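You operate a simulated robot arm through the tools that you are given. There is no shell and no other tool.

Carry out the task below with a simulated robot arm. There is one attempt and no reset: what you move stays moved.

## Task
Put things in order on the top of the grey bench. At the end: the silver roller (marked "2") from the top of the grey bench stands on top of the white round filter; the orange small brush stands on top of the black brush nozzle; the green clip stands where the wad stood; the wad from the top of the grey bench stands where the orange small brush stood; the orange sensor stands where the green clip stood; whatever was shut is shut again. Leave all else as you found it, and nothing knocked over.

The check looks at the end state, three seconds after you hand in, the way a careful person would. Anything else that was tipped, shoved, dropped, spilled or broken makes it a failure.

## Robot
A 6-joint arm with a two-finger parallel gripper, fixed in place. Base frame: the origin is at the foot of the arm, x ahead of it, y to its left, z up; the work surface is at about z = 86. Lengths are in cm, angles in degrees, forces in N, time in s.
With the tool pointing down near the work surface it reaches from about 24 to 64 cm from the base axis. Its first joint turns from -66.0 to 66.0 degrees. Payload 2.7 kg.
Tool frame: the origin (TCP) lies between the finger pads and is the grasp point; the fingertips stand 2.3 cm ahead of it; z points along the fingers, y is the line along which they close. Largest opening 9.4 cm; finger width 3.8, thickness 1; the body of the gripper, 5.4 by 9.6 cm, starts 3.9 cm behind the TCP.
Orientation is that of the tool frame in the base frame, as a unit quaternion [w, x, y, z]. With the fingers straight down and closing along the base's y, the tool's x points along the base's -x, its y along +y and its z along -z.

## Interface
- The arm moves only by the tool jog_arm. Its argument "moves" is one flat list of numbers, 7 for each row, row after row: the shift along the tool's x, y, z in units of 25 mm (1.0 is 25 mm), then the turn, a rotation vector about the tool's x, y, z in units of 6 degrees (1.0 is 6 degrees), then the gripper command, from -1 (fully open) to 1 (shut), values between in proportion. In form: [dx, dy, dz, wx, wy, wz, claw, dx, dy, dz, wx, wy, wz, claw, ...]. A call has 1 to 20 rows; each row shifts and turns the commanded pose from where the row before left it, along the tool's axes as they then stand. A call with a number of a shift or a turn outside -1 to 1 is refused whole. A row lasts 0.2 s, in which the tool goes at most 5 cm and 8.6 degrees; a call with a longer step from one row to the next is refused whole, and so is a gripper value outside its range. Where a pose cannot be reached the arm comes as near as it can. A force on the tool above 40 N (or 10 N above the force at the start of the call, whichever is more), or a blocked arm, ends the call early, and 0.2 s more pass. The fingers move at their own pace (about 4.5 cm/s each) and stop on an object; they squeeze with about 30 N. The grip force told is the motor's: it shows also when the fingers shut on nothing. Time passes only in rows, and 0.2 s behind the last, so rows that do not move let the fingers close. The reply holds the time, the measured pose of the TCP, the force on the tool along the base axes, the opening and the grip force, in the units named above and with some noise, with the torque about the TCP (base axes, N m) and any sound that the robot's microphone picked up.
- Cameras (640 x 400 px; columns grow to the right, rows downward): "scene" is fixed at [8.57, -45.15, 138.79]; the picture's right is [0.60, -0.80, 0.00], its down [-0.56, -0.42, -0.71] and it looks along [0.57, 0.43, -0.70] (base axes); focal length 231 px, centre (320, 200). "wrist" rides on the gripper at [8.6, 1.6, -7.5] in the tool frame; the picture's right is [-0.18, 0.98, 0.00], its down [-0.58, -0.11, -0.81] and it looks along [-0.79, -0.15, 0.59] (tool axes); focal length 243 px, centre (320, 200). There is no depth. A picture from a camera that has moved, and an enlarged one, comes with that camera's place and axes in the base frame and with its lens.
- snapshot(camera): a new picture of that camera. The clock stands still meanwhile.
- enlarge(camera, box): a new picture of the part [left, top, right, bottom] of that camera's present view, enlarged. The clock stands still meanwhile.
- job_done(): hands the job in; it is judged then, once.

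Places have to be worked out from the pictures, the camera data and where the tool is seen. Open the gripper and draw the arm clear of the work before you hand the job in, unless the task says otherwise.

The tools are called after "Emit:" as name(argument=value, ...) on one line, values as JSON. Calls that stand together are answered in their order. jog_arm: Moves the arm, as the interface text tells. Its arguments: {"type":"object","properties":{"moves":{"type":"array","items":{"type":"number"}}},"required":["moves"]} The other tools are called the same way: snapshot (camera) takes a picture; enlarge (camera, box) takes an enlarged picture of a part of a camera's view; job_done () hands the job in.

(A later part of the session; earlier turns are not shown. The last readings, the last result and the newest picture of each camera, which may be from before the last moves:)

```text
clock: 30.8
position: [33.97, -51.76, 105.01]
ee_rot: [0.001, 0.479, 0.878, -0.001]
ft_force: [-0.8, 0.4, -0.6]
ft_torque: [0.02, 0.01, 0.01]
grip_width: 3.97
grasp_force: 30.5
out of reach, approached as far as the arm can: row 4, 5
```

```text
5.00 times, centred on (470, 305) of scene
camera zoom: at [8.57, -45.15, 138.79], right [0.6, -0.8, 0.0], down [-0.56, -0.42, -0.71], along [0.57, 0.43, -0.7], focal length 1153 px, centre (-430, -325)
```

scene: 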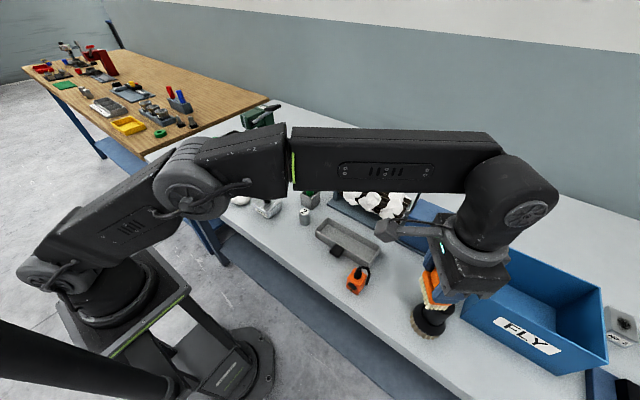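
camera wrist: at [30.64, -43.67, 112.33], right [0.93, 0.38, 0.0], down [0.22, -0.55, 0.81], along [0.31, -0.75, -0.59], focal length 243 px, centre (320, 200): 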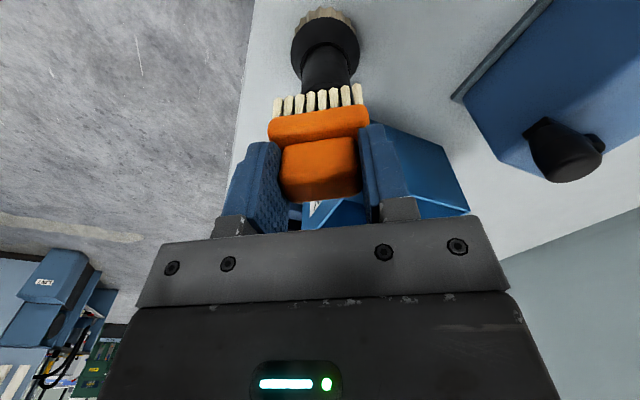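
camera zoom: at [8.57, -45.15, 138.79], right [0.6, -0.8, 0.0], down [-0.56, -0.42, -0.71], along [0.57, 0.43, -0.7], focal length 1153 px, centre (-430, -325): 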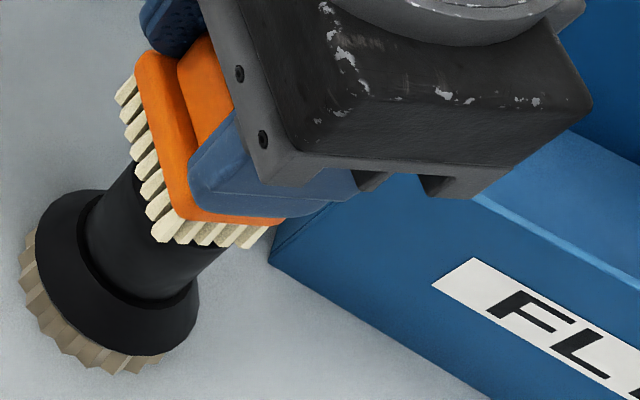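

The refined nozzle axis is about (34.95, -53.1), about 1.7 cm farther out than the TCP. I tilt the tool outward by 4° and move out and down to about 1 cm above the nozzle's top.

Emit:
jog_arm(moves=[0, 0, 0, 0, -0.333, 0, 1, 0, 0, 0, 0, -0.333, 0, 1, -0.17, 0.013, 0.173, 0, 0, 0, 1, -0.17, 0.013, 0.173, 0, 0, 0, 1, -0.18, 0.013, 0.173, 0, 0, 0, 1, 0, 0, 0, 0, 0, 0, 1])

Emit:
enlarge(camera="wrist", box=[264, 0, 392, 120])

Emit:
enlarge(camera="scene", box=[400, 265, 480, 345])

```text
clock: 32.2
position: [34.85, -52.91, 103.74]
ee_rot: [0.032, 0.478, 0.877, -0.017]
ft_force: [0.2, 0.5, -0.8]
ft_torque: [-0.01, -0.02, -0.02]
grip_width: 3.94
grasp_force: 30.1
```

```text
3.33 times, centred on (328, 60) of wrist
camera zoom: at [31.18, -44.38, 110.57], right [0.93, 0.38, 0.01], down [0.19, -0.5, 0.85], along [0.33, -0.78, -0.53], focal length 809 px, centre (293, 667)
```

zoom: 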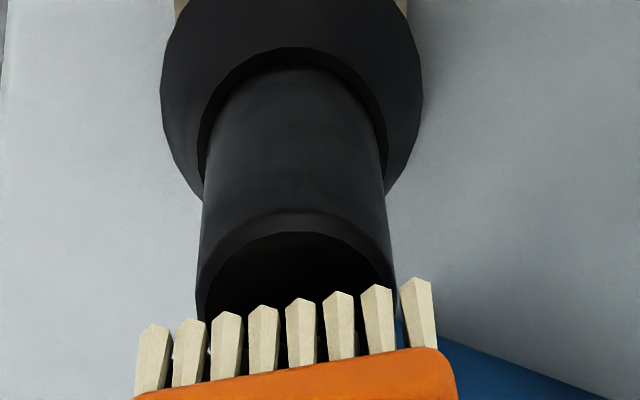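

```text
5.00 times, centred on (440, 305) of scene
camera zoom: at [8.57, -45.15, 138.79], right [0.6, -0.8, 0.0], down [-0.56, -0.42, -0.71], along [0.57, 0.43, -0.7], focal length 1153 px, centre (-280, -325)
```

zoom: 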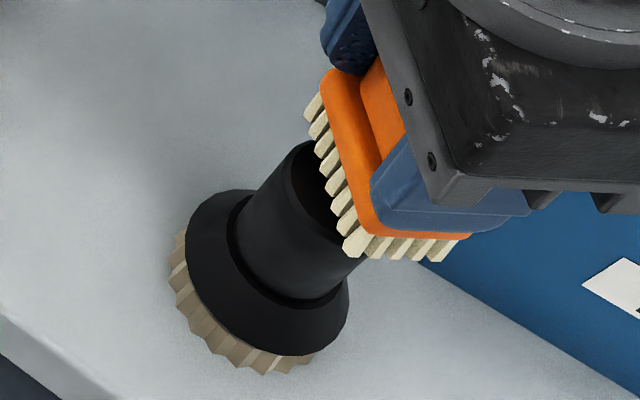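

The brush is centred over the nozzle's top, about 0.8 cm above it. I lower it in small steps watching the force.

Emit:
jog_arm(moves=[0.008, 0, 0.12, 0, 0, 0, 1, 0.004, 0, 0.06, 0, 0, 0, 1, 0, 0, 0, 0, 0, 0, 1])

Emit:
jog_arm(moves=[0.004, 0, 0.06, 0, 0, 0, 1, 0, 0, 0, 0, 0, 0, 1])

Emit:
jog_arm(moves=[0.004, 0, 0.06, 0, 0, 0, 1, 0, 0, 0, 0, 0, 0, 1])

Emit:
enlarge(camera="scene", box=[400, 265, 480, 345])

```text
clock: 33.0
position: [34.74, -52.8, 103.3]
ee_rot: [0.033, 0.478, 0.878, -0.018]
ft_force: [0.2, 1.0, -0.6]
ft_torque: [0.0, 0.0, -0.01]
grip_width: 3.94
grasp_force: 29.7
```

```text
clock: 33.6
position: [34.71, -52.82, 103.19]
ee_rot: [0.032, 0.478, 0.877, -0.017]
ft_force: [-0.9, -0.8, -1.6]
ft_torque: [-0.01, 0.03, 0.03]
grip_width: 3.94
grasp_force: 29.9
```

```text
clock: 34.2
position: [34.81, -52.98, 103.01]
ee_rot: [0.031, 0.479, 0.877, -0.018]
ft_force: [0.1, -0.8, -0.7]
ft_torque: [-0.01, 0.01, 0.0]
grip_width: 3.94
grasp_force: 29.6
```

```text
5.00 times, centred on (440, 305) of scene
camera zoom: at [8.57, -45.15, 138.79], right [0.6, -0.8, 0.0], down [-0.56, -0.42, -0.71], along [0.57, 0.43, -0.7], focal length 1153 px, centre (-280, -325)
```

zoom: 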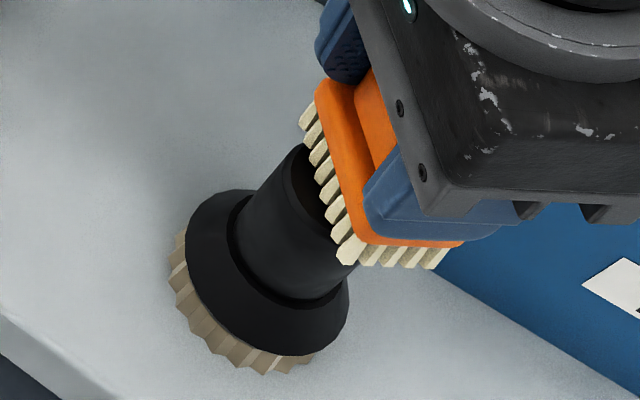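

By the scene view the brush is perhaps 0.4 cm too far outward (its depth is nearer 2.9 cm than 2.4). I shift inward 0.4 cm and keep lowering gently.

Emit:
jog_arm(moves=[0.16, 0, 0, 0, 0, 0, 1, 0, 0, 0, 0, 0, 0, 1])

Emit:
jog_arm(moves=[0.004, 0, 0.06, 0, 0, 0, 1, 0, 0, 0, 0, 0, 0, 1])

Emit:
jog_arm(moves=[0.004, 0, 0.06, 0, 0, 0, 1, 0, 0, 0, 0, 0, 0, 1])

Emit:
jog_arm(moves=[0.004, 0, 0.06, 0, 0, 0, 1, 0, 0, 0, 0, 0, 0, 1])

```text
clock: 34.8
position: [34.6, -52.45, 102.94]
ee_rot: [0.032, 0.478, 0.877, -0.018]
ft_force: [-0.3, 0.4, -1.2]
ft_torque: [0.02, -0.01, 0.0]
grip_width: 3.95
grasp_force: 29.8
```

```text
clock: 35.4
position: [34.59, -52.44, 102.85]
ee_rot: [0.033, 0.478, 0.878, -0.017]
ft_force: [0.1, 0.2, -0.9]
ft_torque: [0.01, 0.0, -0.02]
grip_width: 3.96
grasp_force: 30.0
```

```text
clock: 36.0
position: [34.61, -52.56, 102.66]
ee_rot: [0.032, 0.478, 0.877, -0.018]
ft_force: [-0.1, -1.4, 0.6]
ft_torque: [-0.01, 0.05, 0.0]
grip_width: 3.96
grasp_force: 29.9
```

```text
clock: 36.6
position: [34.56, -52.59, 102.56]
ee_rot: [0.034, 0.478, 0.877, -0.018]
ft_force: [-1.5, 1.3, 7.6]
ft_torque: [0.17, 0.1, -0.02]
grip_width: 3.96
grasp_force: 30.2
```

First contact (7.6 N) at TCP z ≈ 102.6. I look at how it sits.

Emit:
enlarge(camera="scene", box=[400, 265, 480, 345])

Emit:
enlarge(camera="wrist", box=[264, 0, 392, 120])

```text
5.00 times, centred on (440, 305) of scene
camera zoom: at [8.56, -45.13, 138.8], right [0.6, -0.8, 0.0], down [-0.56, -0.42, -0.71], along [0.57, 0.43, -0.7], focal length 1153 px, centre (-280, -325)
```

zoom: 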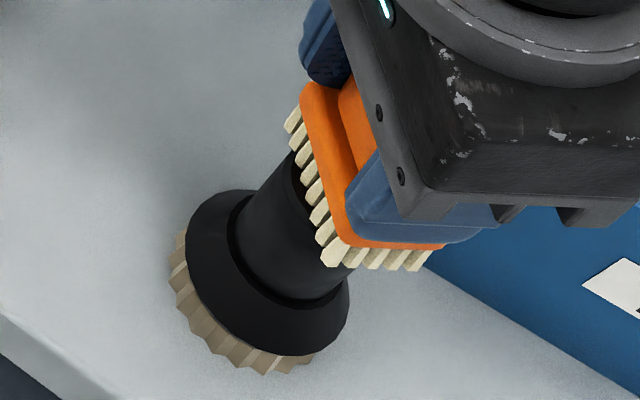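

```text
3.33 times, centred on (328, 60) of wrist
camera zoom: at [30.98, -44.04, 109.5], right [0.93, 0.38, 0.01], down [0.19, -0.5, 0.85], along [0.33, -0.78, -0.53], focal length 809 px, centre (293, 667)
```

zoom: 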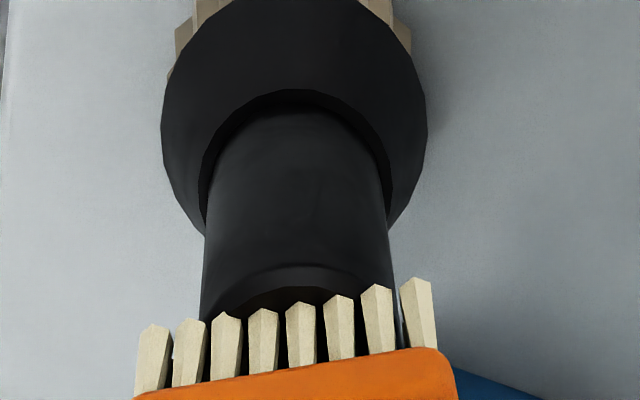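

The brush is centred within a few millimetres on the nozzle's top. I press it about 1 mm more so it seats, then open gradually.

Emit:
jog_arm(moves=[0.003, 0, 0.04, 0, 0, 0, 1, 0, 0, 0, 0, 0, 0, 1])

Emit:
jog_arm(moves=[0, 0, 0, 0, 0, 0, 0.13, 0, 0, 0, 0, 0, 0, 0.1, 0, 0, 0, 0, 0, 0, 0.06, 0, 0, 0, 0, 0, 0, 0, 0, 0, 0, 0, 0, 0, -0.08, 0, 0, 0, 0, 0, 0, -0.15, 0, 0, 0, 0, 0, 0, -0.15])

Emit:
enlarge(camera="scene", box=[400, 265, 480, 345])

Emit:
enlarge(camera="wrist", box=[220, 20, 420, 240])

```text
clock: 37.2
position: [34.56, -52.57, 102.78]
ee_rot: [0.034, 0.479, 0.877, -0.018]
ft_force: [0.9, 1.3, 16.6]
ft_torque: [0.27, -0.01, 0.01]
grip_width: 3.97
grasp_force: 30.4
```

```text
clock: 38.8
position: [34.67, -52.5, 102.36]
ee_rot: [0.032, 0.479, 0.877, -0.016]
ft_force: [-0.4, 0.2, 8.0]
ft_torque: [0.11, 0.01, -0.01]
grip_width: 5.27
grasp_force: 0.0
```

```text
5.00 times, centred on (440, 305) of scene
camera zoom: at [8.56, -45.13, 138.8], right [0.6, -0.8, 0.0], down [-0.56, -0.42, -0.71], along [0.57, 0.43, -0.7], focal length 1153 px, centre (-280, -325)
```

zoom: 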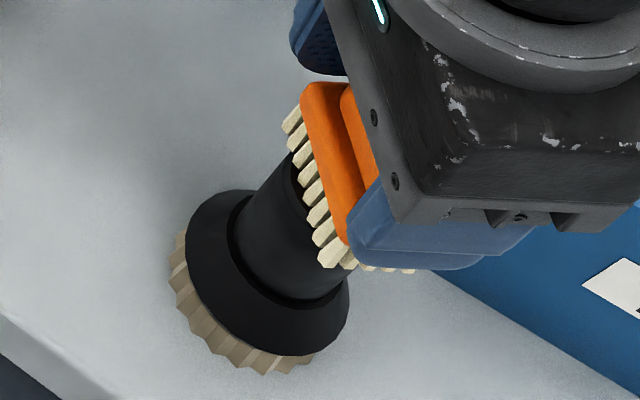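

```text
1.82 times, centred on (320, 130) of wrist
camera zoom: at [30.92, -44.02, 109.27], right [0.93, 0.38, 0.01], down [0.19, -0.5, 0.85], along [0.33, -0.78, -0.53], focal length 441 px, centre (320, 327)
```

zoom: 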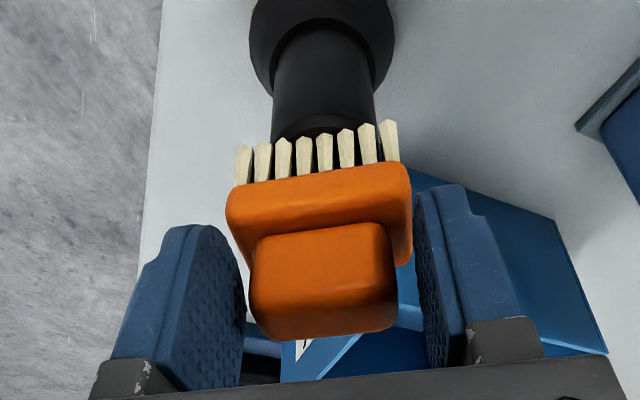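

The brush is released and standing; the fingertips still rest lightly on its plate (8 N). I raise straight up in small steps.

Emit:
jog_arm(moves=[0, 0, -0.1, 0, 0, 0, -0.15, 0, 0, -0.2, 0, 0, 0, -0.25, 0, 0, -0.3, 0, 0, 0, -0.3, 0, 0, -0.4, 0, 0, 0, -0.3, 0, 0, -0.5, 0, 0, 0, -0.3, 0, 0, -0.6, 0, 0, 0, -0.3, 0, 0, 0, 0, 0, 0, -0.3])

Emit:
enlarge(camera="scene", box=[400, 245, 500, 345])

Emit:
snapshot(camera="wrist")

```text
clock: 40.4
position: [34.42, -52.1, 107.59]
ee_rot: [0.031, 0.478, 0.878, -0.017]
ft_force: [0.1, -0.8, -0.2]
ft_torque: [-0.01, 0.0, 0.02]
grip_width: 6.1
grasp_force: 0.1
```

```text
4.00 times, centred on (450, 295) of scene
camera zoom: at [8.57, -45.15, 138.79], right [0.6, -0.8, 0.0], down [-0.56, -0.42, -0.71], along [0.57, 0.43, -0.7], focal length 923 px, centre (-200, -180)
```

zoom: 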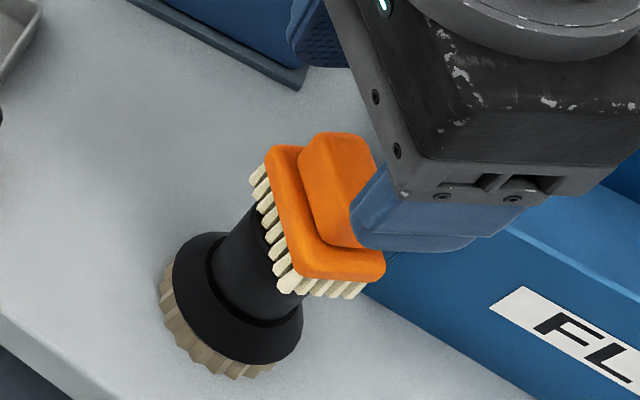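

```text
taken
camera wrist: at [30.82, -43.65, 114.48], right [0.93, 0.38, 0.01], down [0.19, -0.5, 0.85], along [0.33, -0.78, -0.53], focal length 243 px, centre (320, 200)
```

wrist: 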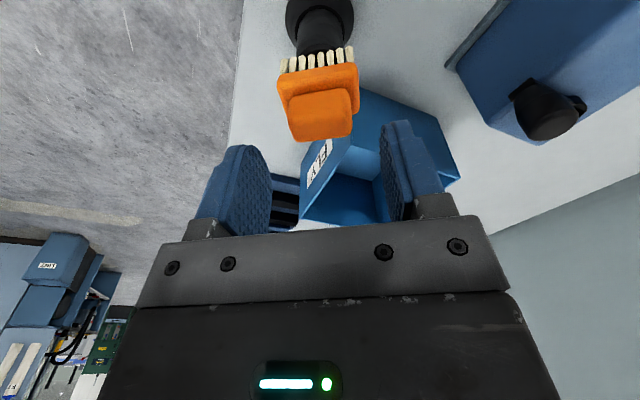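

The brush stands well on the nozzle. I raise, untilt and draw inward, then travel across high to view the wad, turning the tool back.

Emit:
jog_arm(moves=[0.5, 0, -0.7, 0, 0.333, 0, -0.3, 0.9, 0, -0.7, 0, 0.334, 0, -0.3, 0.9, 0, -0.6, 0, 0, 0, -0.5, 0.4, 0, 0, 0, 0, 0, -0.8, 0, 0, 0, 0, 0, 0, -1])

Emit:
jog_arm(moves=[0.5, 0.4, 0, 0, 0, 0, -1, 0.945, 0.697, 0, 0, 0, 0, -1, 0.945, 0.697, 0, 0, 0, 0, -1, 0.945, 0.697, 0, 0, 0, 0, -1, 0.945, 0.697, 0, 0, 0, 0, -1, 0.945, 0.697, 0, 0, 0, 0, -1, 0.945, 0.697, 0, 0, 0, 0, -1, 0.945, 0.697, 0, 0, 0, 0, -1, 0.945, 0.697, 0, 0, 0, 0, -1, 0.945, 0.697, 0, 0, 0, 0, -1, 0.945, 0.697, 0, 0, 0, 0, -1, 0.945, 0.697, 0, 0, 0, 0, -1, 0.945, 0.697, 0, 0, 0, 0, -1, 0.945, 0.697, 0, 0, 0, 0, -1, 0.945, 0.697, 0, 0, 0, 0, -1, 0.945, 0.697, 0, 0, 0, 0, -1, 0.945, 0.697, 0, 0, 0, 0, -1, 0.945, 0.697, 0, 0, 0, 0, -1, 0, 0, 0, 0, 0, 0, -1])

Emit:
jog_arm(moves=[0, 0, 0, 0, 0, -0.953, -1, 0, 0, 0, 0, 0, -0.953, -1, 0, 0, 0, 0, 0, -0.953, -1, 0, 0, 0, 0, 0, -0.953, -1, 0, 0, 0, 0, 0, -0.953, -1, 0, 0, 0, 0, 0, -0.953, -1, 0, 0, 0, 0, 0, -0.953, -1, 0, 0, 0, 0, 0, -0.953, -1, 0, 0, 0, 0, 0, -0.953, -1, 0, 0, 0, 0, 0, -0.953, -1, 0, 0, 0, 0, 0, 0, -1])

Emit:
snapshot(camera="wrist")

Emit:
snapshot(camera="scene")

```text
clock: 41.6
position: [30.62, -46.27, 112.37]
ee_rot: [0.001, 0.479, 0.878, -0.001]
ft_force: [0.2, 0.3, 0.4]
ft_torque: [0.0, 0.0, -0.02]
grip_width: 9.39
grasp_force: 0.1
```

```text
clock: 45.6
position: [34.11, 5.05, 112.3]
ee_rot: [0.001, 0.479, 0.878, 0.0]
ft_force: [-0.1, -1.1, 0.4]
ft_torque: [-0.01, 0.01, 0.02]
grip_width: 9.4
grasp_force: 0.2
```

```text
clock: 48.0
position: [33.91, 4.94, 112.42]
ee_rot: [0.001, 0.001, 1.0, -0.001]
ft_force: [0.0, 0.3, -0.4]
ft_torque: [0.0, 0.03, 0.02]
grip_width: 9.41
grasp_force: 0.0
```

```text
taken
camera wrist: at [25.19, 6.46, 119.85], right [0.18, 0.98, 0.0], down [0.58, -0.11, 0.81], along [0.79, -0.15, -0.59], focal length 243 px, centre (320, 200)
```

wrist: 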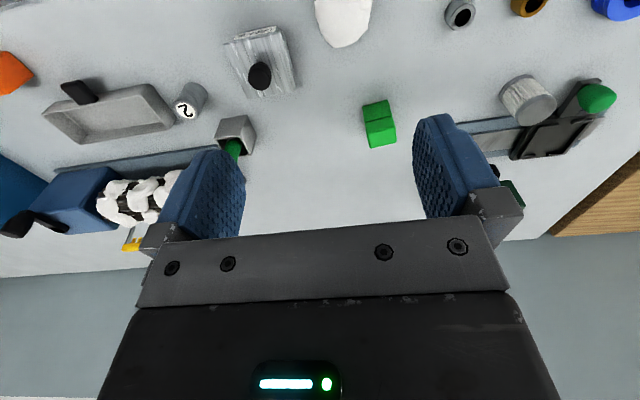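

```text
taken
```

scene: 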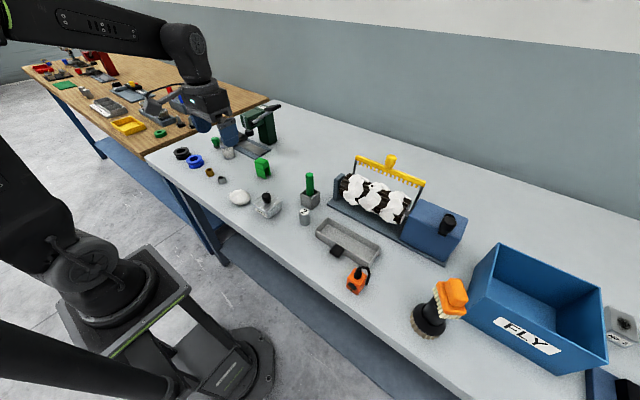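

The brush stands on the nozzle; the spot at (56.9, 1.05) is free. I enlarge the wrist view for the clip, filter and wad.

Emit:
enlarge(camera="wrist", box=[300, 0, 460, 160])

Emit:
enlarge(camera="wrist", box=[460, 40, 640, 190])

Emit:
enlarge(camera="scene", box=[216, 170, 296, 230])

```text
2.50 times, centred on (380, 80) of wrist
camera zoom: at [25.19, 6.46, 119.85], right [0.18, 0.98, 0.0], down [0.58, -0.11, 0.81], along [0.79, -0.15, -0.59], focal length 606 px, centre (170, 500)
```

zoom: 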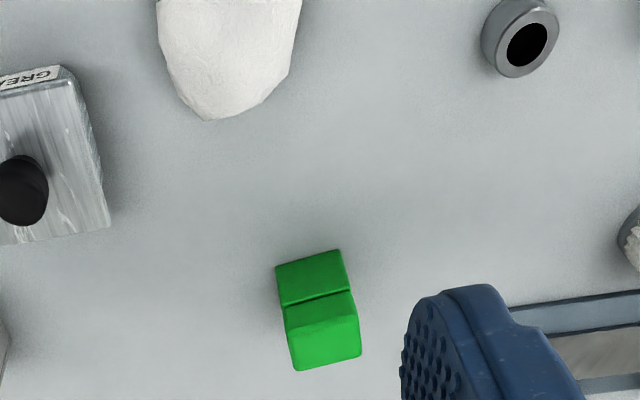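

```text
2.67 times, centred on (550, 115) of wrist
camera zoom: at [25.19, 6.46, 119.85], right [0.18, 0.98, 0.0], down [0.58, -0.11, 0.81], along [0.79, -0.15, -0.59], focal length 647 px, centre (-293, 427)
```

zoom: 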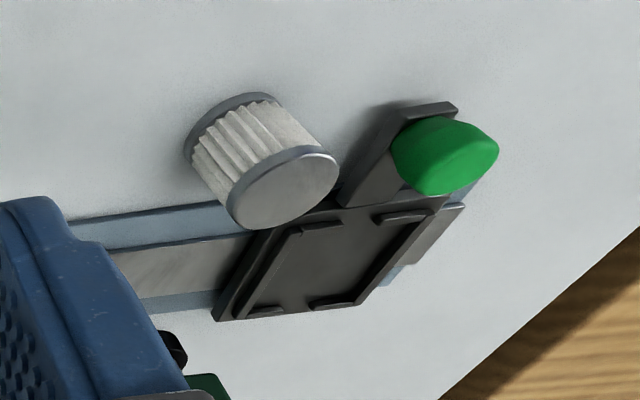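

```text
6.67 times, centred on (256, 200) of scene
camera zoom: at [8.57, -45.15, 138.79], right [0.6, -0.8, 0.0], down [-0.56, -0.42, -0.71], along [0.57, 0.43, -0.7], focal length 1538 px, centre (747, 200)
```

zoom: 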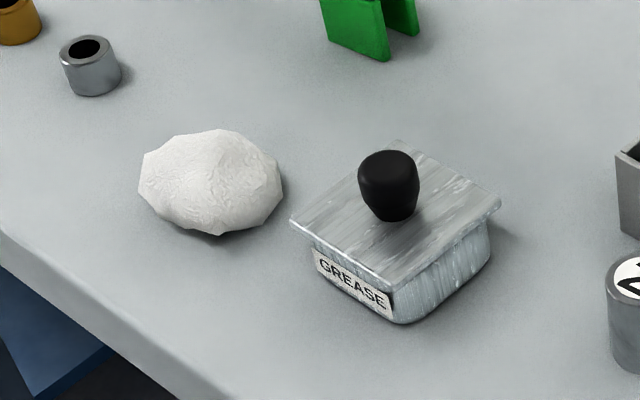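

The wad looks about 7 cm across and 2–2.5 cm high, centred near (36.1, 8.1). I move over it at z ≈ 100 for a closer look.

Emit:
jog_arm(moves=[-0.147, 0.21, 0.827, 0, 0, 0, -1, -0.147, 0.21, 0.827, 0, 0, 0, -1, -0.147, 0.21, 0.827, 0, 0, 0, -1, -0.147, 0.21, 0.827, 0, 0, 0, -1, -0.147, 0.21, 0.827, 0, 0, 0, -1, -0.147, 0.21, 0.827, 0, 0, 0, -1, 0, 0, 0, 0, 0, 0, -1])

Emit:
snapshot(camera="wrist")

Emit:
enlarge(camera="wrist", box=[240, 0, 400, 100])

```text
clock: 49.6
position: [36.04, 8.05, 99.84]
ee_rot: [0.001, 0.0, 1.0, -0.001]
ft_force: [0.4, 0.4, -0.3]
ft_torque: [-0.01, -0.01, 0.0]
grip_width: 9.4
grasp_force: 0.1
```

```text
taken
camera wrist: at [27.43, 9.54, 107.32], right [0.18, 0.98, 0.0], down [0.58, -0.11, 0.81], along [0.79, -0.15, -0.59], focal length 243 px, centre (320, 200)
```

wrist: 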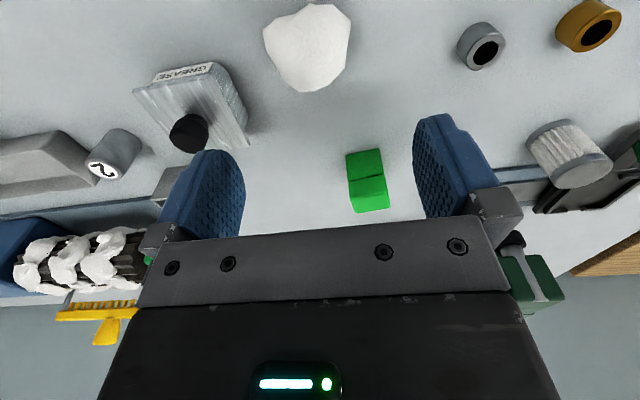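

```text
4.00 times, centred on (320, 50) of wrist
camera zoom: at [27.43, 9.54, 107.32], right [0.18, 0.98, 0.0], down [0.58, -0.11, 0.81], along [0.79, -0.15, -0.59], focal length 970 px, centre (320, 800)
```

zoom: 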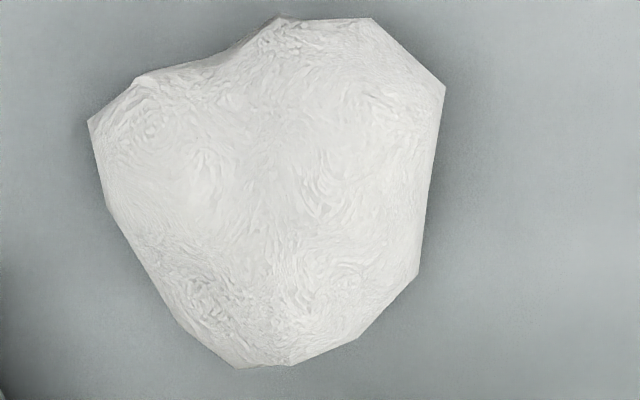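

The wad spans about x 32.7–38.5, y 4.1–10.5, with flat facets facing ±x near y ≈ 7. I turn the tool by -90° so the fingers close along x there, and recentre to (35.6, 7.0).

Emit:
jog_arm(moves=[0.176, -0.42, 0, 0, 0, 0, -1, 0, 0, 0, 0, 0, -1, -1, 0, 0, 0, 0, 0, -1, -1, 0, 0, 0, 0, 0, -1, -1, 0, 0, 0, 0, 0, -1, -1, 0, 0, 0, 0, 0, -1, -1, 0, 0, 0, 0, 0, -1, -1, 0, 0, 0, 0, 0, -1, -1, 0, 0, 0, 0, 0, -1, -1, 0, 0, 0, 0, 0, -1, -1, 0, 0, 0, 0, 0, -1, -1, 0, 0, 0, 0, 0, -1, -1, 0, 0, 0, 0, 0, -1, -1, 0, 0, 0, 0, 0, -1, -1, 0, 0, 0, 0, 0, -1, -1, 0, 0, 0, 0, 0, -1, -1, 0, 0, 0, 0, 0, 0, -1])

Emit:
snapshot(camera="wrist")

Emit:
enlarge(camera="scene", box=[190, 130, 318, 230])

```text
clock: 53.2
position: [35.59, 6.88, 99.9]
ee_rot: [0.001, 0.708, -0.707, 0.002]
ft_force: [0.5, 0.7, -0.3]
ft_torque: [0.0, -0.01, 0.02]
grip_width: 9.38
grasp_force: 0.0
```

```text
taken
camera wrist: at [34.01, -1.78, 107.39], right [-0.98, 0.18, 0.0], down [0.11, 0.58, 0.8], along [0.15, 0.79, -0.59], focal length 243 px, centre (320, 200)
```

wrist: 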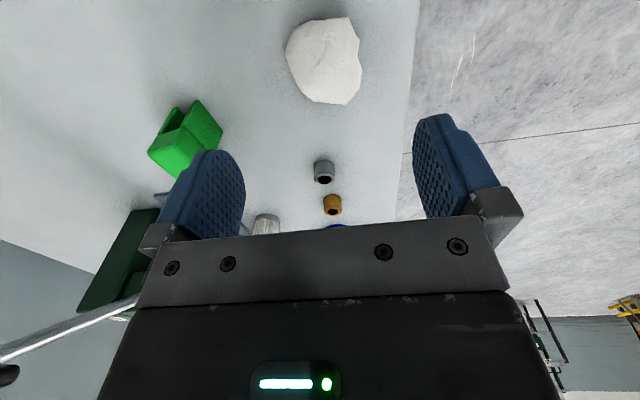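

```text
4.00 times, centred on (254, 180) of scene
camera zoom: at [8.57, -45.15, 138.79], right [0.6, -0.8, 0.0], down [-0.56, -0.42, -0.71], along [0.57, 0.43, -0.7], focal length 923 px, centre (584, 280)
```

zoom: 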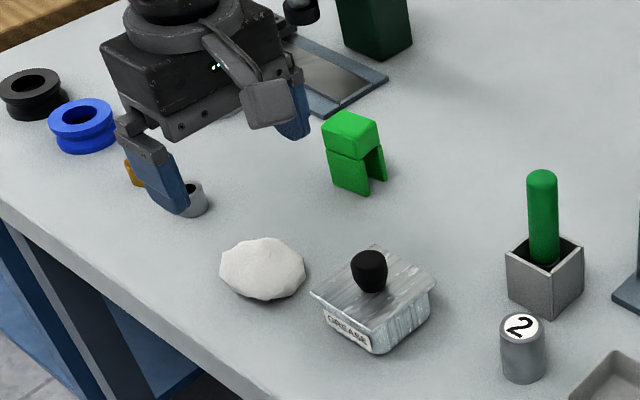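

The wad is centred under the tool between the fingers. I descend to TCP z ≈ 88.7.

Emit:
jog_arm(moves=[0, 0.08, 0.8, 0, 0, 0, -1, 0, 0, 0.8, 0, 0, 0, -1, 0, 0, 0.8, 0, 0, 0, -1, 0, 0, 0.8, 0, 0, 0, -1, 0, 0, 0.6, 0, 0, 0, -1, 0, 0, 0.4, 0, 0, 0, -1, 0, 0, 0.28, 0, 0, 0, -1, 0, 0, 0, 0, 0, 0, -1])

Emit:
snapshot(camera="wrist")

Emit:
enlarge(camera="scene", box=[190, 130, 318, 230])

```text
clock: 55.0
position: [35.45, 7.13, 88.73]
ee_rot: [0.0, -0.707, 0.708, -0.002]
ft_force: [0.3, 0.8, 0.1]
ft_torque: [-0.02, 0.02, 0.0]
grip_width: 9.4
grasp_force: 0.0
```

```text
taken
camera wrist: at [33.88, -1.69, 96.26], right [-0.98, 0.18, 0.0], down [0.11, 0.58, 0.81], along [0.15, 0.79, -0.59], focal length 243 px, centre (320, 200)
```

wrist: 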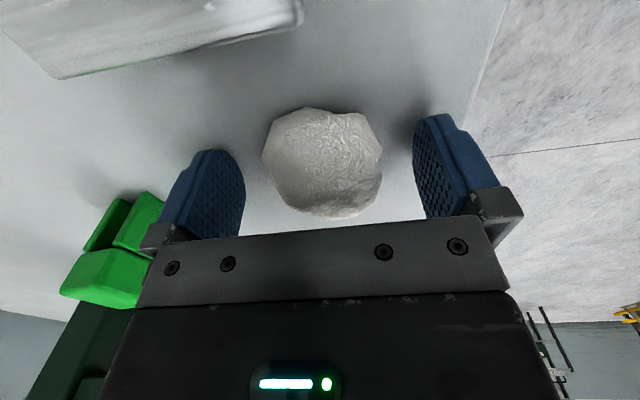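

```text
4.00 times, centred on (254, 180) of scene
camera zoom: at [8.57, -45.15, 138.79], right [0.6, -0.8, 0.0], down [-0.56, -0.42, -0.71], along [0.57, 0.43, -0.7], focal length 923 px, centre (584, 280)
```

zoom: 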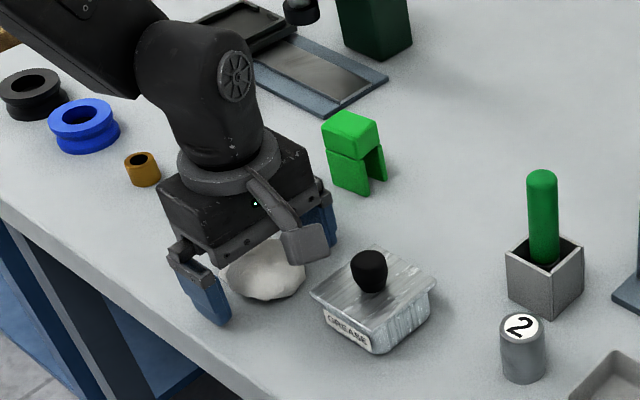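

The wad is well between the fingers with tips just above the bench. I close.

Emit:
jog_arm(moves=[0, 0, 0, 0, 0, 0, 1, 0, 0, 0, 0, 0, 0, 1, 0, 0, 0, 0, 0, 0, 1, 0, 0, 0, 0, 0, 0, 1, 0, 0, 0, 0, 0, 0, 1])

Emit:
snapshot(camera="wrist")

```text
clock: 56.2
position: [35.54, 6.95, 88.71]
ee_rot: [0.0, 0.707, -0.707, 0.002]
ft_force: [0.0, 0.3, -0.2]
ft_torque: [0.01, 0.01, 0.01]
grip_width: 4.89
grasp_force: 30.0
```

```text
taken
camera wrist: at [33.88, -1.69, 96.28], right [-0.98, 0.18, 0.0], down [0.11, 0.58, 0.8], along [0.15, 0.79, -0.59], focal length 243 px, centre (320, 200)
```

wrist: 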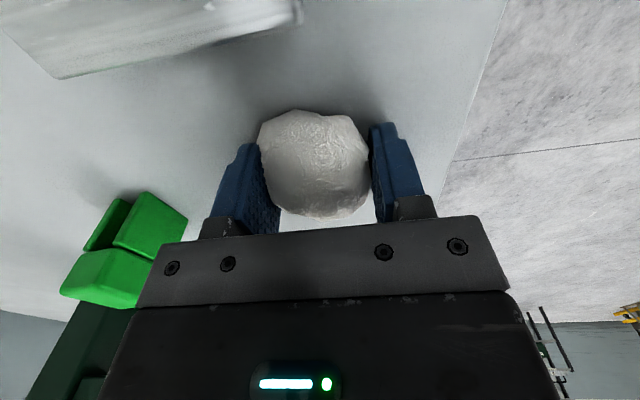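

The wad is gripped at 4.9 cm. I lift a little and check that it holds.

Emit:
jog_arm(moves=[0, 0, -0.2, 0, 0, 0, 1, 0, 0, -0.4, 0, 0, 0, 1, 0, 0, -0.6, 0, 0, 0, 1, 0, 0, 0, 0, 0, 0, 1])

Emit:
snapshot(camera="wrist")

Emit:
enlarge(camera="scene", box=[190, 130, 318, 230])

```text
clock: 57.2
position: [35.43, 6.96, 91.78]
ee_rot: [0.0, 0.708, -0.706, 0.001]
ft_force: [0.1, 0.7, -0.1]
ft_torque: [-0.02, 0.01, 0.05]
grip_width: 4.91
grasp_force: 30.2
```

```text
taken
camera wrist: at [33.82, -1.76, 99.32], right [-0.98, 0.18, 0.0], down [0.11, 0.58, 0.81], along [0.15, 0.79, -0.59], focal length 243 px, centre (320, 200)
```

wrist: 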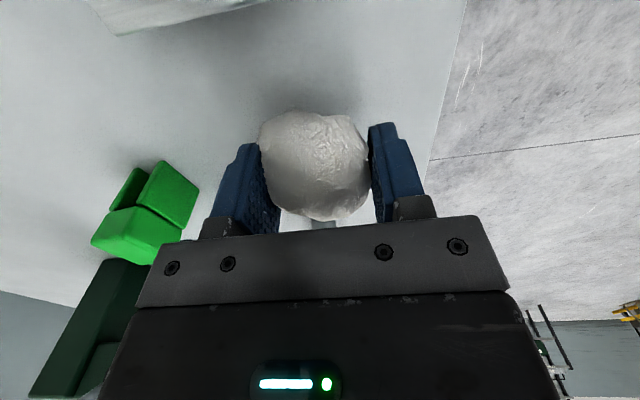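

```text
4.00 times, centred on (254, 180) of scene
camera zoom: at [8.57, -45.15, 138.79], right [0.6, -0.8, 0.0], down [-0.56, -0.42, -0.71], along [0.57, 0.43, -0.7], focal length 923 px, centre (584, 280)
```

zoom: 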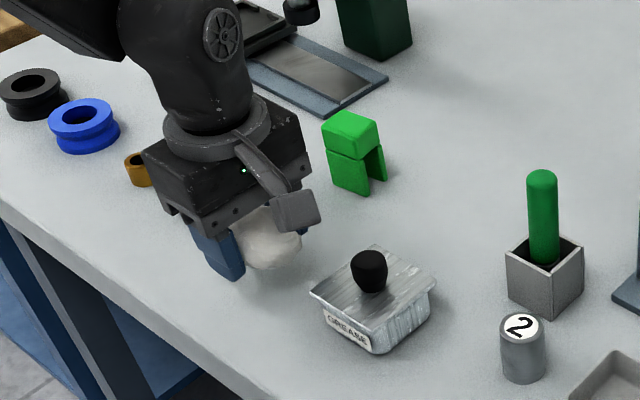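

The wad is held. I lift and carry it to the brush's old spot.

Emit:
jog_arm(moves=[0, 0, -0.8, 0, 0, 0, 1, 0, 0, -0.8, 0, 0, 0, 1, 0, 0, -0.8, 0, 0, 0, 1, 0, 0, -0.8, 0, 0, 0, 1, 0.256, -0.852, -0.1, 0, 0, 0, 1, 0.256, -0.852, -0.1, 0, 0, 0, 1, 0.256, -0.852, -0.1, 0, 0, 0, 1, 0.256, -0.852, -0.1, 0, 0, 0, 1, 0.256, -0.852, 0, 0, 0, 0, 1, 0.256, -0.852, 0, 0, 0, 0, 1, 0.256, -0.852, 0, 0, 0, 0, 1, 0.256, -0.852, 0, 0, 0, 0, 1, 0.256, -0.852, 0, 0, 0, 0, 1, 0.256, -0.852, 0, 0, 0, 0, 1, 0, 0, 0, 0, 0, 0, 1])

Emit:
snapshot(camera="wrist")

Emit:
snapshot(camera="scene")

```text
clock: 60.4
position: [56.85, 0.79, 100.62]
ee_rot: [-0.001, -0.707, 0.707, -0.002]
ft_force: [-0.7, 0.5, -1.0]
ft_torque: [0.02, -0.01, -0.02]
grip_width: 4.87
grasp_force: 30.2
```

```text
taken
camera wrist: at [55.18, -7.97, 108.14], right [-0.98, 0.18, 0.0], down [0.11, 0.58, 0.8], along [0.15, 0.79, -0.59], focal length 243 px, centre (320, 200)
```

wrist: 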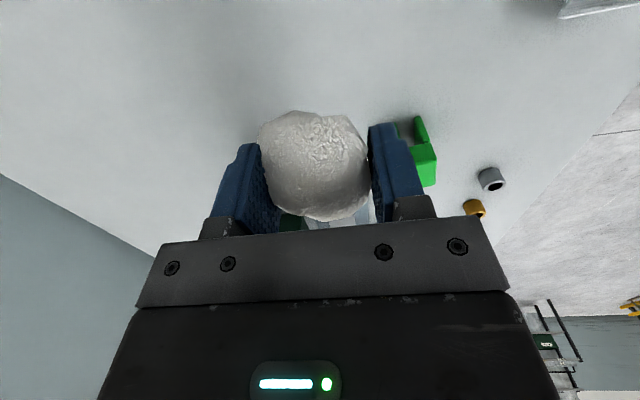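

```text
taken
```

scene: 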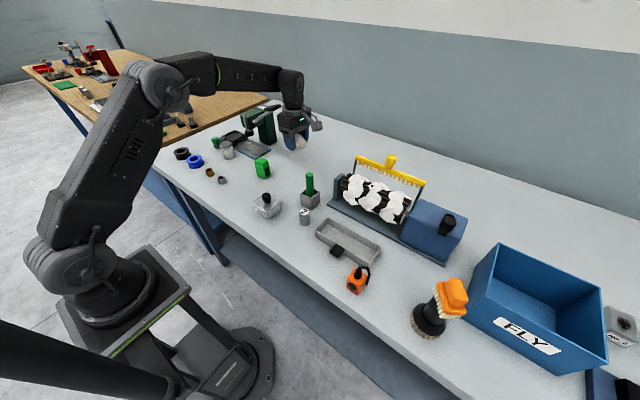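

I lower the wad onto the brush's old spot, fast at first and then gently.

Emit:
jog_arm(moves=[0, 0, 0.7, 0, 0, 0, 1, 0, 0, 0.8, 0, 0, 0, 1, 0, 0, 0.8, 0, 0, 0, 1, 0, 0, 0.8, 0, 0, 0, 1, 0, 0, 0.7, 0, 0, 0, 1, 0, 0, 0.4, 0, 0, 0, 1, 0, 0, 0.3, 0, 0, 0, 1, 0, 0, 0, 0, 0, 0, 1])

Emit:
jog_arm(moves=[0, 0, 0.1, 0, 0, 0, 1, 0, 0, 0, 0, 0, 0, 1])

Emit:
jog_arm(moves=[0, 0, 0.06, 0, 0, 0, 1, 0, 0, 0, 0, 0, 0, 1])

Emit:
jog_arm(moves=[0, 0, 0.06, 0, 0, 0, 1, 0, 0, 0, 0, 0, 0, 1])

```text
clock: 62.2
position: [56.8, 0.64, 89.5]
ee_rot: [0.001, 0.708, -0.707, 0.002]
ft_force: [-0.2, 0.3, -0.3]
ft_torque: [0.02, -0.05, 0.02]
grip_width: 4.85
grasp_force: 30.3
```

```text
clock: 62.8
position: [56.88, 0.59, 89.15]
ee_rot: [0.0, -0.707, 0.707, -0.001]
ft_force: [0.2, -0.5, -0.3]
ft_torque: [0.02, -0.01, -0.01]
grip_width: 4.85
grasp_force: 30.0
```

```text
clock: 63.4
position: [56.75, 0.47, 89.06]
ee_rot: [0.0, 0.707, -0.707, 0.001]
ft_force: [0.0, 0.6, -0.5]
ft_torque: [0.01, 0.01, -0.01]
grip_width: 4.83
grasp_force: 30.2
```

```text
clock: 64.0
position: [56.77, 0.64, 88.95]
ee_rot: [0.0, 0.708, -0.707, 0.002]
ft_force: [-0.1, -0.3, 0.1]
ft_torque: [0.01, 0.02, 0.0]
grip_width: 4.84
grasp_force: 29.9
```

Emit:
jog_arm(moves=[0, 0, 0.05, 0, 0, 0, 1, 0, 0, 0, 0, 0, 0, 1])

Emit:
jog_arm(moves=[0, 0, 0.05, 0, 0, 0, 1, 0, 0, 0, 0, 0, 0, 1])

Emit:
snapshot(camera="wrist")

Emit:
enlarge(camera="scene", box=[260, 130, 340, 190])

```text
clock: 64.6
position: [56.77, 0.66, 88.77]
ee_rot: [0.001, -0.707, 0.708, -0.001]
ft_force: [0.1, -0.4, 0.2]
ft_torque: [-0.02, -0.03, -0.02]
grip_width: 4.84
grasp_force: 29.7
```

```text
clock: 65.2
position: [56.76, 0.48, 88.72]
ee_rot: [0.0, 0.708, -0.707, 0.001]
ft_force: [-1.1, 0.0, 3.4]
ft_torque: [0.03, -0.01, 0.0]
grip_width: 4.83
grasp_force: 30.3
```

```text
taken
camera wrist: at [55.16, -8.2, 96.26], right [-0.98, 0.18, 0.0], down [0.11, 0.58, 0.81], along [0.15, 0.79, -0.59], focal length 243 px, centre (320, 200)
```

wrist: 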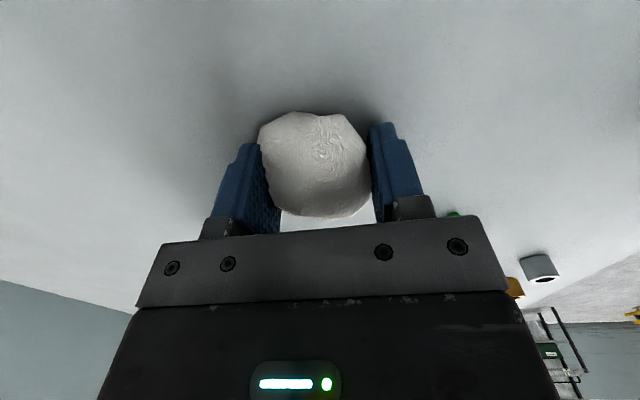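

```text
6.67 times, centred on (300, 160) of scene
camera zoom: at [8.56, -45.15, 138.79], right [0.6, -0.8, 0.0], down [-0.56, -0.42, -0.71], along [0.57, 0.43, -0.7], focal length 1538 px, centre (453, 467)
```

zoom: 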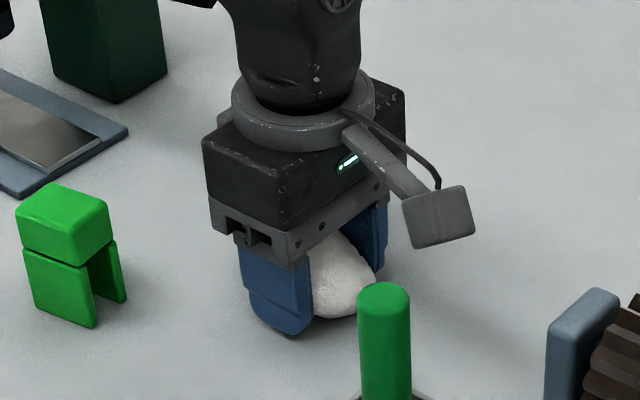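

The wad touches the bench (3.4 N). I release it and rise.

Emit:
jog_arm(moves=[0, 0, 0, 0, 0, 0, 0, 0, 0, 0, 0, 0, 0, -0.4, 0, 0, 0, 0, 0, 0, -0.8, 0, 0, 0, 0, 0, 0, -1, 0, 0, 0, 0, 0, 0, -1, 0, 0, -0.3, 0, 0, 0, -1, 0, 0, -0.6, 0, 0, 0, -1, 0, 0, -0.8, 0, 0, 0, -1, 0, 0, -0.9, 0, 0, 0, -1, 0, 0, -0.9, 0, 0, 0, -1, 0, 0, -0.9, 0, 0, 0, -1, 0, 0, 0, 0, 0, 0, -1])

Emit:
snapshot(camera="wrist")

Emit:
snapshot(camera="scene")

```text
clock: 67.8
position: [56.77, 0.39, 99.77]
ee_rot: [0.0, 0.708, -0.707, 0.001]
ft_force: [-0.1, -1.2, 0.2]
ft_torque: [-0.02, 0.0, -0.01]
grip_width: 9.4
grasp_force: 0.1
```

```text
taken
camera wrist: at [55.16, -8.17, 107.29], right [-0.98, 0.18, 0.0], down [0.11, 0.58, 0.8], along [0.15, 0.79, -0.59], focal length 243 px, centre (320, 200)
```

wrist: 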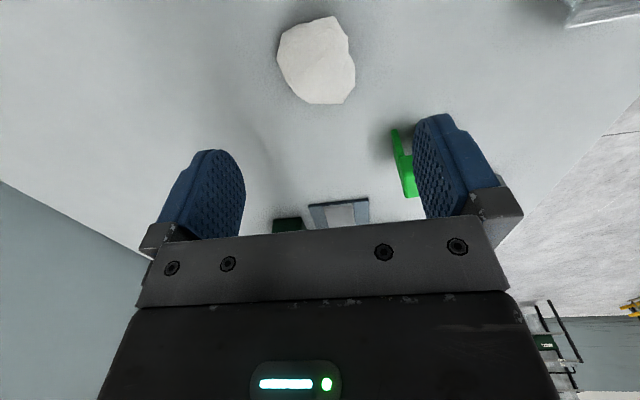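

```text
taken
```

scene: 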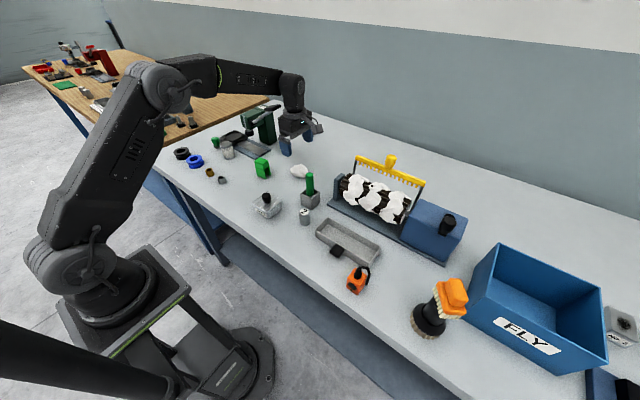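

The wad stands at about (57.1, 1.0). Next is the clip near (49.4, 11.5), its long side turned about 10° from base y; I move over it and turn the tool to match.

Emit:
jog_arm(moves=[-0.88, 0.592, -0.15, 0, 0, 0, -1, -0.88, 0.592, -0.15, 0, 0, 0, -1, -0.88, 0.592, -0.15, 0, 0, 0, -1, -0.88, 0.592, -0.15, 0, 0, 0, -1, -0.88, 0.592, -0.15, 0, 0, 0, -1, 0, 0, 0, 0, 0, 0.952, -1, 0, 0, 0, 0, 0, 0.952, -1, 0, 0, 0, 0, 0, 0.952, -1, 0, 0, 0, 0, 0, 0.952, -1, 0, 0, 0, 0, 0, 0.952, -1, 0, 0, 0, 0, 0, 0.952, -1, 0, 0, 0, 0, 0, 0.952, -1, 0, 0, 0, 0, 0, 0.952, -1, 0, 0, 0, 0, 0, 0.952, -1, 0, 0, 0, 0, 0, 0.952, -1, 0, 0, 0, 0, 0, 0.952, -1, 0, 0, 0, 0, 0, 0.952, -1, 0, 0, 0, 0, 0, 0.952, -1, 0, 0, 0, 0, 0, 0.952, -1, 0, 0, 0, 0, 0, 0, -1])

Emit:
snapshot(camera="wrist")

Emit:
enlarge(camera="wrist", box=[256, 0, 384, 80])

Emit:
enlarge(camera="scene", box=[240, 145, 320, 195])

```text
clock: 68.7
position: [52.27, 6.27, 100.96]
ee_rot: [-0.002, -0.696, 0.718, -0.006]
ft_force: [-1.3, -9.5, -0.7]
ft_torque: [0.67, -0.16, -0.31]
grip_width: 9.39
grasp_force: 0.0
stopped in row 4: the force on the tool passed its limit at 69 N (the readings are from after the stop); the commanded pose is now the measured one
```

```text
taken
camera wrist: at [50.34, -2.29, 108.53], right [-0.98, 0.21, -0.01], down [0.12, 0.59, 0.8], along [0.17, 0.78, -0.6], focal length 243 px, centre (320, 200)
```

wrist: 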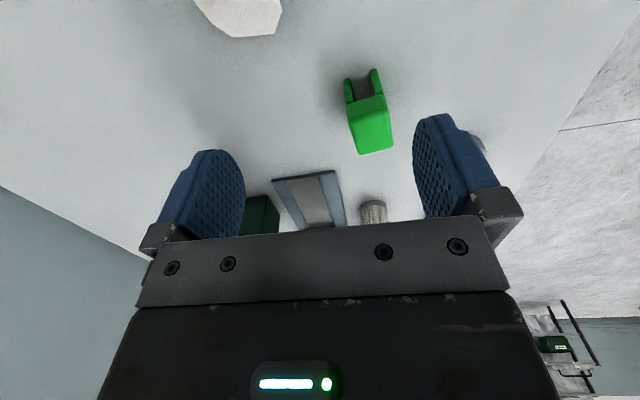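

```text
5.00 times, centred on (320, 40) of wrist
camera zoom: at [50.34, -2.29, 108.53], right [-0.98, 0.21, -0.01], down [0.12, 0.59, 0.8], along [0.17, 0.78, -0.6], focal length 1213 px, centre (320, 1000)
```

zoom: 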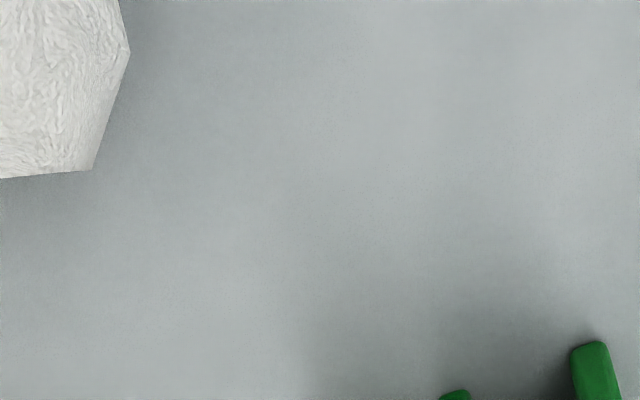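

```text
8.00 times, centred on (280, 170) of scene
camera zoom: at [8.56, -45.18, 138.78], right [0.6, -0.8, 0.0], down [-0.56, -0.42, -0.71], along [0.57, 0.43, -0.7], focal length 1845 px, centre (640, 440)
```

zoom: 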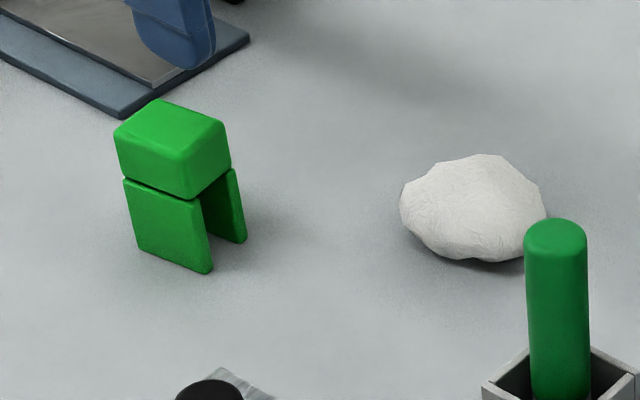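

The call stopped on a 69 N force: something on the arm touched an obstacle, probably the press lever. I look before doing anything else.

Emit:
snapshot(camera="scene")

Emit:
enlarge(camera="scene", box=[200, 80, 328, 170])

```text
taken
```

scene: 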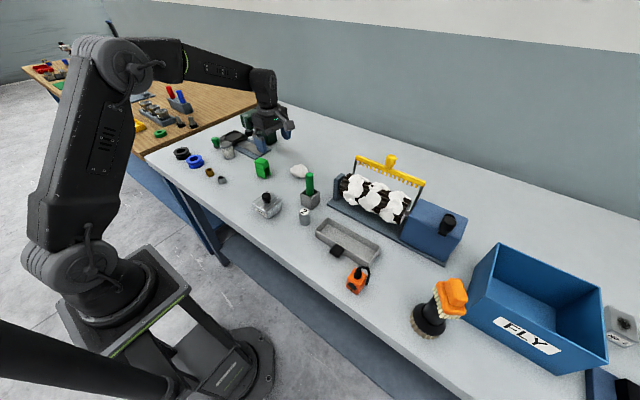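

```text
4.44 times, centred on (264, 125) of scene
camera zoom: at [8.56, -45.18, 138.78], right [0.6, -0.8, 0.0], down [-0.56, -0.42, -0.71], along [0.57, 0.43, -0.7], focal length 1025 px, centre (569, 533)
```

zoom: 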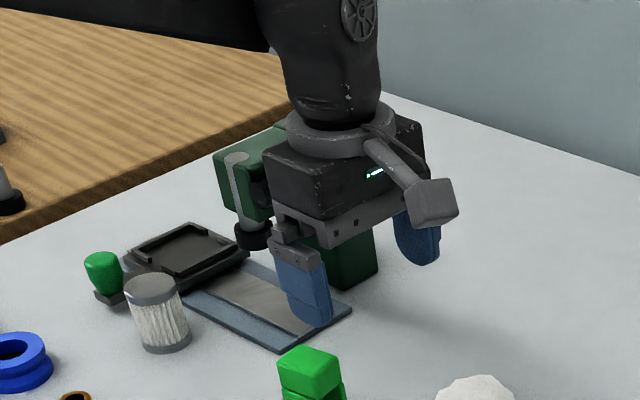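

The press itself has not shifted (its plate corner is at the same pixel). I back off along the way I came and then look at the lever.

Emit:
jog_arm(moves=[0.5, -0.3, 0, 0, 0, 0, -1, 0.8, -0.5, 0, 0, 0, 0, -1, 0.9, -0.6, 0, 0, 0, 0, -1, 0.4, 0, 0, 0, 0, 0, -1, 0, 0, 0, 0, 0, 0, -1])

Emit:
enlarge(camera="scene", box=[160, 100, 320, 200])

Emit:
snapshot(camera="wrist")

```text
clock: 69.9
position: [55.55, -0.06, 101.2]
ee_rot: [-0.002, -0.698, 0.716, -0.006]
ft_force: [0.6, 0.0, -0.3]
ft_torque: [-0.02, -0.01, 0.03]
grip_width: 9.39
grasp_force: 0.2
```

```text
4.00 times, centred on (240, 150) of scene
camera zoom: at [8.57, -45.15, 138.79], right [0.6, -0.8, 0.0], down [-0.56, -0.42, -0.71], along [0.57, 0.43, -0.7], focal length 923 px, centre (640, 400)
```

zoom: 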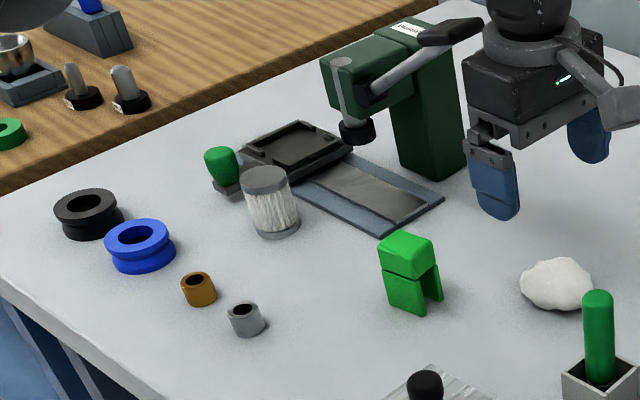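

```text
taken
camera wrist: at [53.7, -8.72, 108.77], right [-0.98, 0.21, -0.01], down [0.12, 0.59, 0.8], along [0.17, 0.78, -0.6], focal length 243 px, centre (320, 200)
```

wrist: 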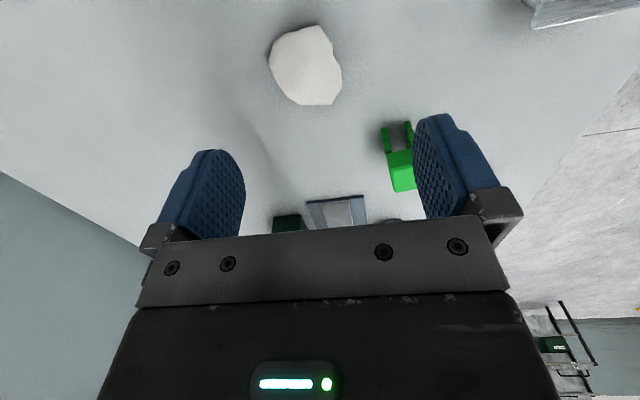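

The press and lever look unchanged from the first picture. I move away from the lever (towards the base, up), turn the tool back to the clip's yaw there, and then look at the lever and the clip properly.

Emit:
jog_arm(moves=[0, 0.9, -0.5, 0, 0, 0, -1, 0, 0.9, -0.5, 0, 0, 0, -1, 0, 0.9, -0.5, 0, 0, 0, -1, 0, 0.9, -0.5, 0, 0, 0, -1, 0, 0.9, -0.5, 0, 0, 0, -1, 0, 0.9, -0.5, 0, 0, 0, -1, 0, 0, 0, 0, 0, 1, -1, 0, 0, 0, 0, 0, 1, -1, 0, 0, 0, 0, 0, 1, -1, 0, 0, 0, 0, 0, 1, -1, 0, 0, 0, 0, 0, 1, -1, 0, 0, 0, 0, 0, 1, -1, 0, 0, 0, 0, 0, 1, -1, 0, 0, 0, 0, 0, 1, -1, 0, 0, 0, 0, 0, 1, -1, 0, 0, 0, 0, 0, 1, -1, 0, 0, 0, 0, 0, 1, -1, 0, 0, 0, 0, 0, 1, -1, 0, 0, 0, 0, 0, 1, -1, 0, 0, 0, 0, 0, 0, -1])

Emit:
snapshot(camera="wrist")

```text
clock: 74.1
position: [42.05, 0.33, 108.54]
ee_rot: [0.002, -0.091, 0.996, -0.006]
ft_force: [-0.4, -0.1, 0.3]
ft_torque: [0.02, 0.0, -0.03]
grip_width: 9.42
grasp_force: 0.0
```

```text
taken
camera wrist: at [33.19, 0.36, 115.95], right [0.0, 1.0, -0.01], down [0.59, 0.01, 0.81], along [0.81, -0.01, -0.59], focal length 243 px, centre (320, 200)
```

wrist: 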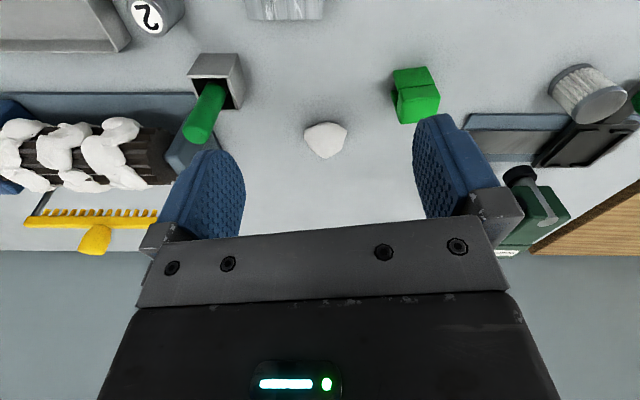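

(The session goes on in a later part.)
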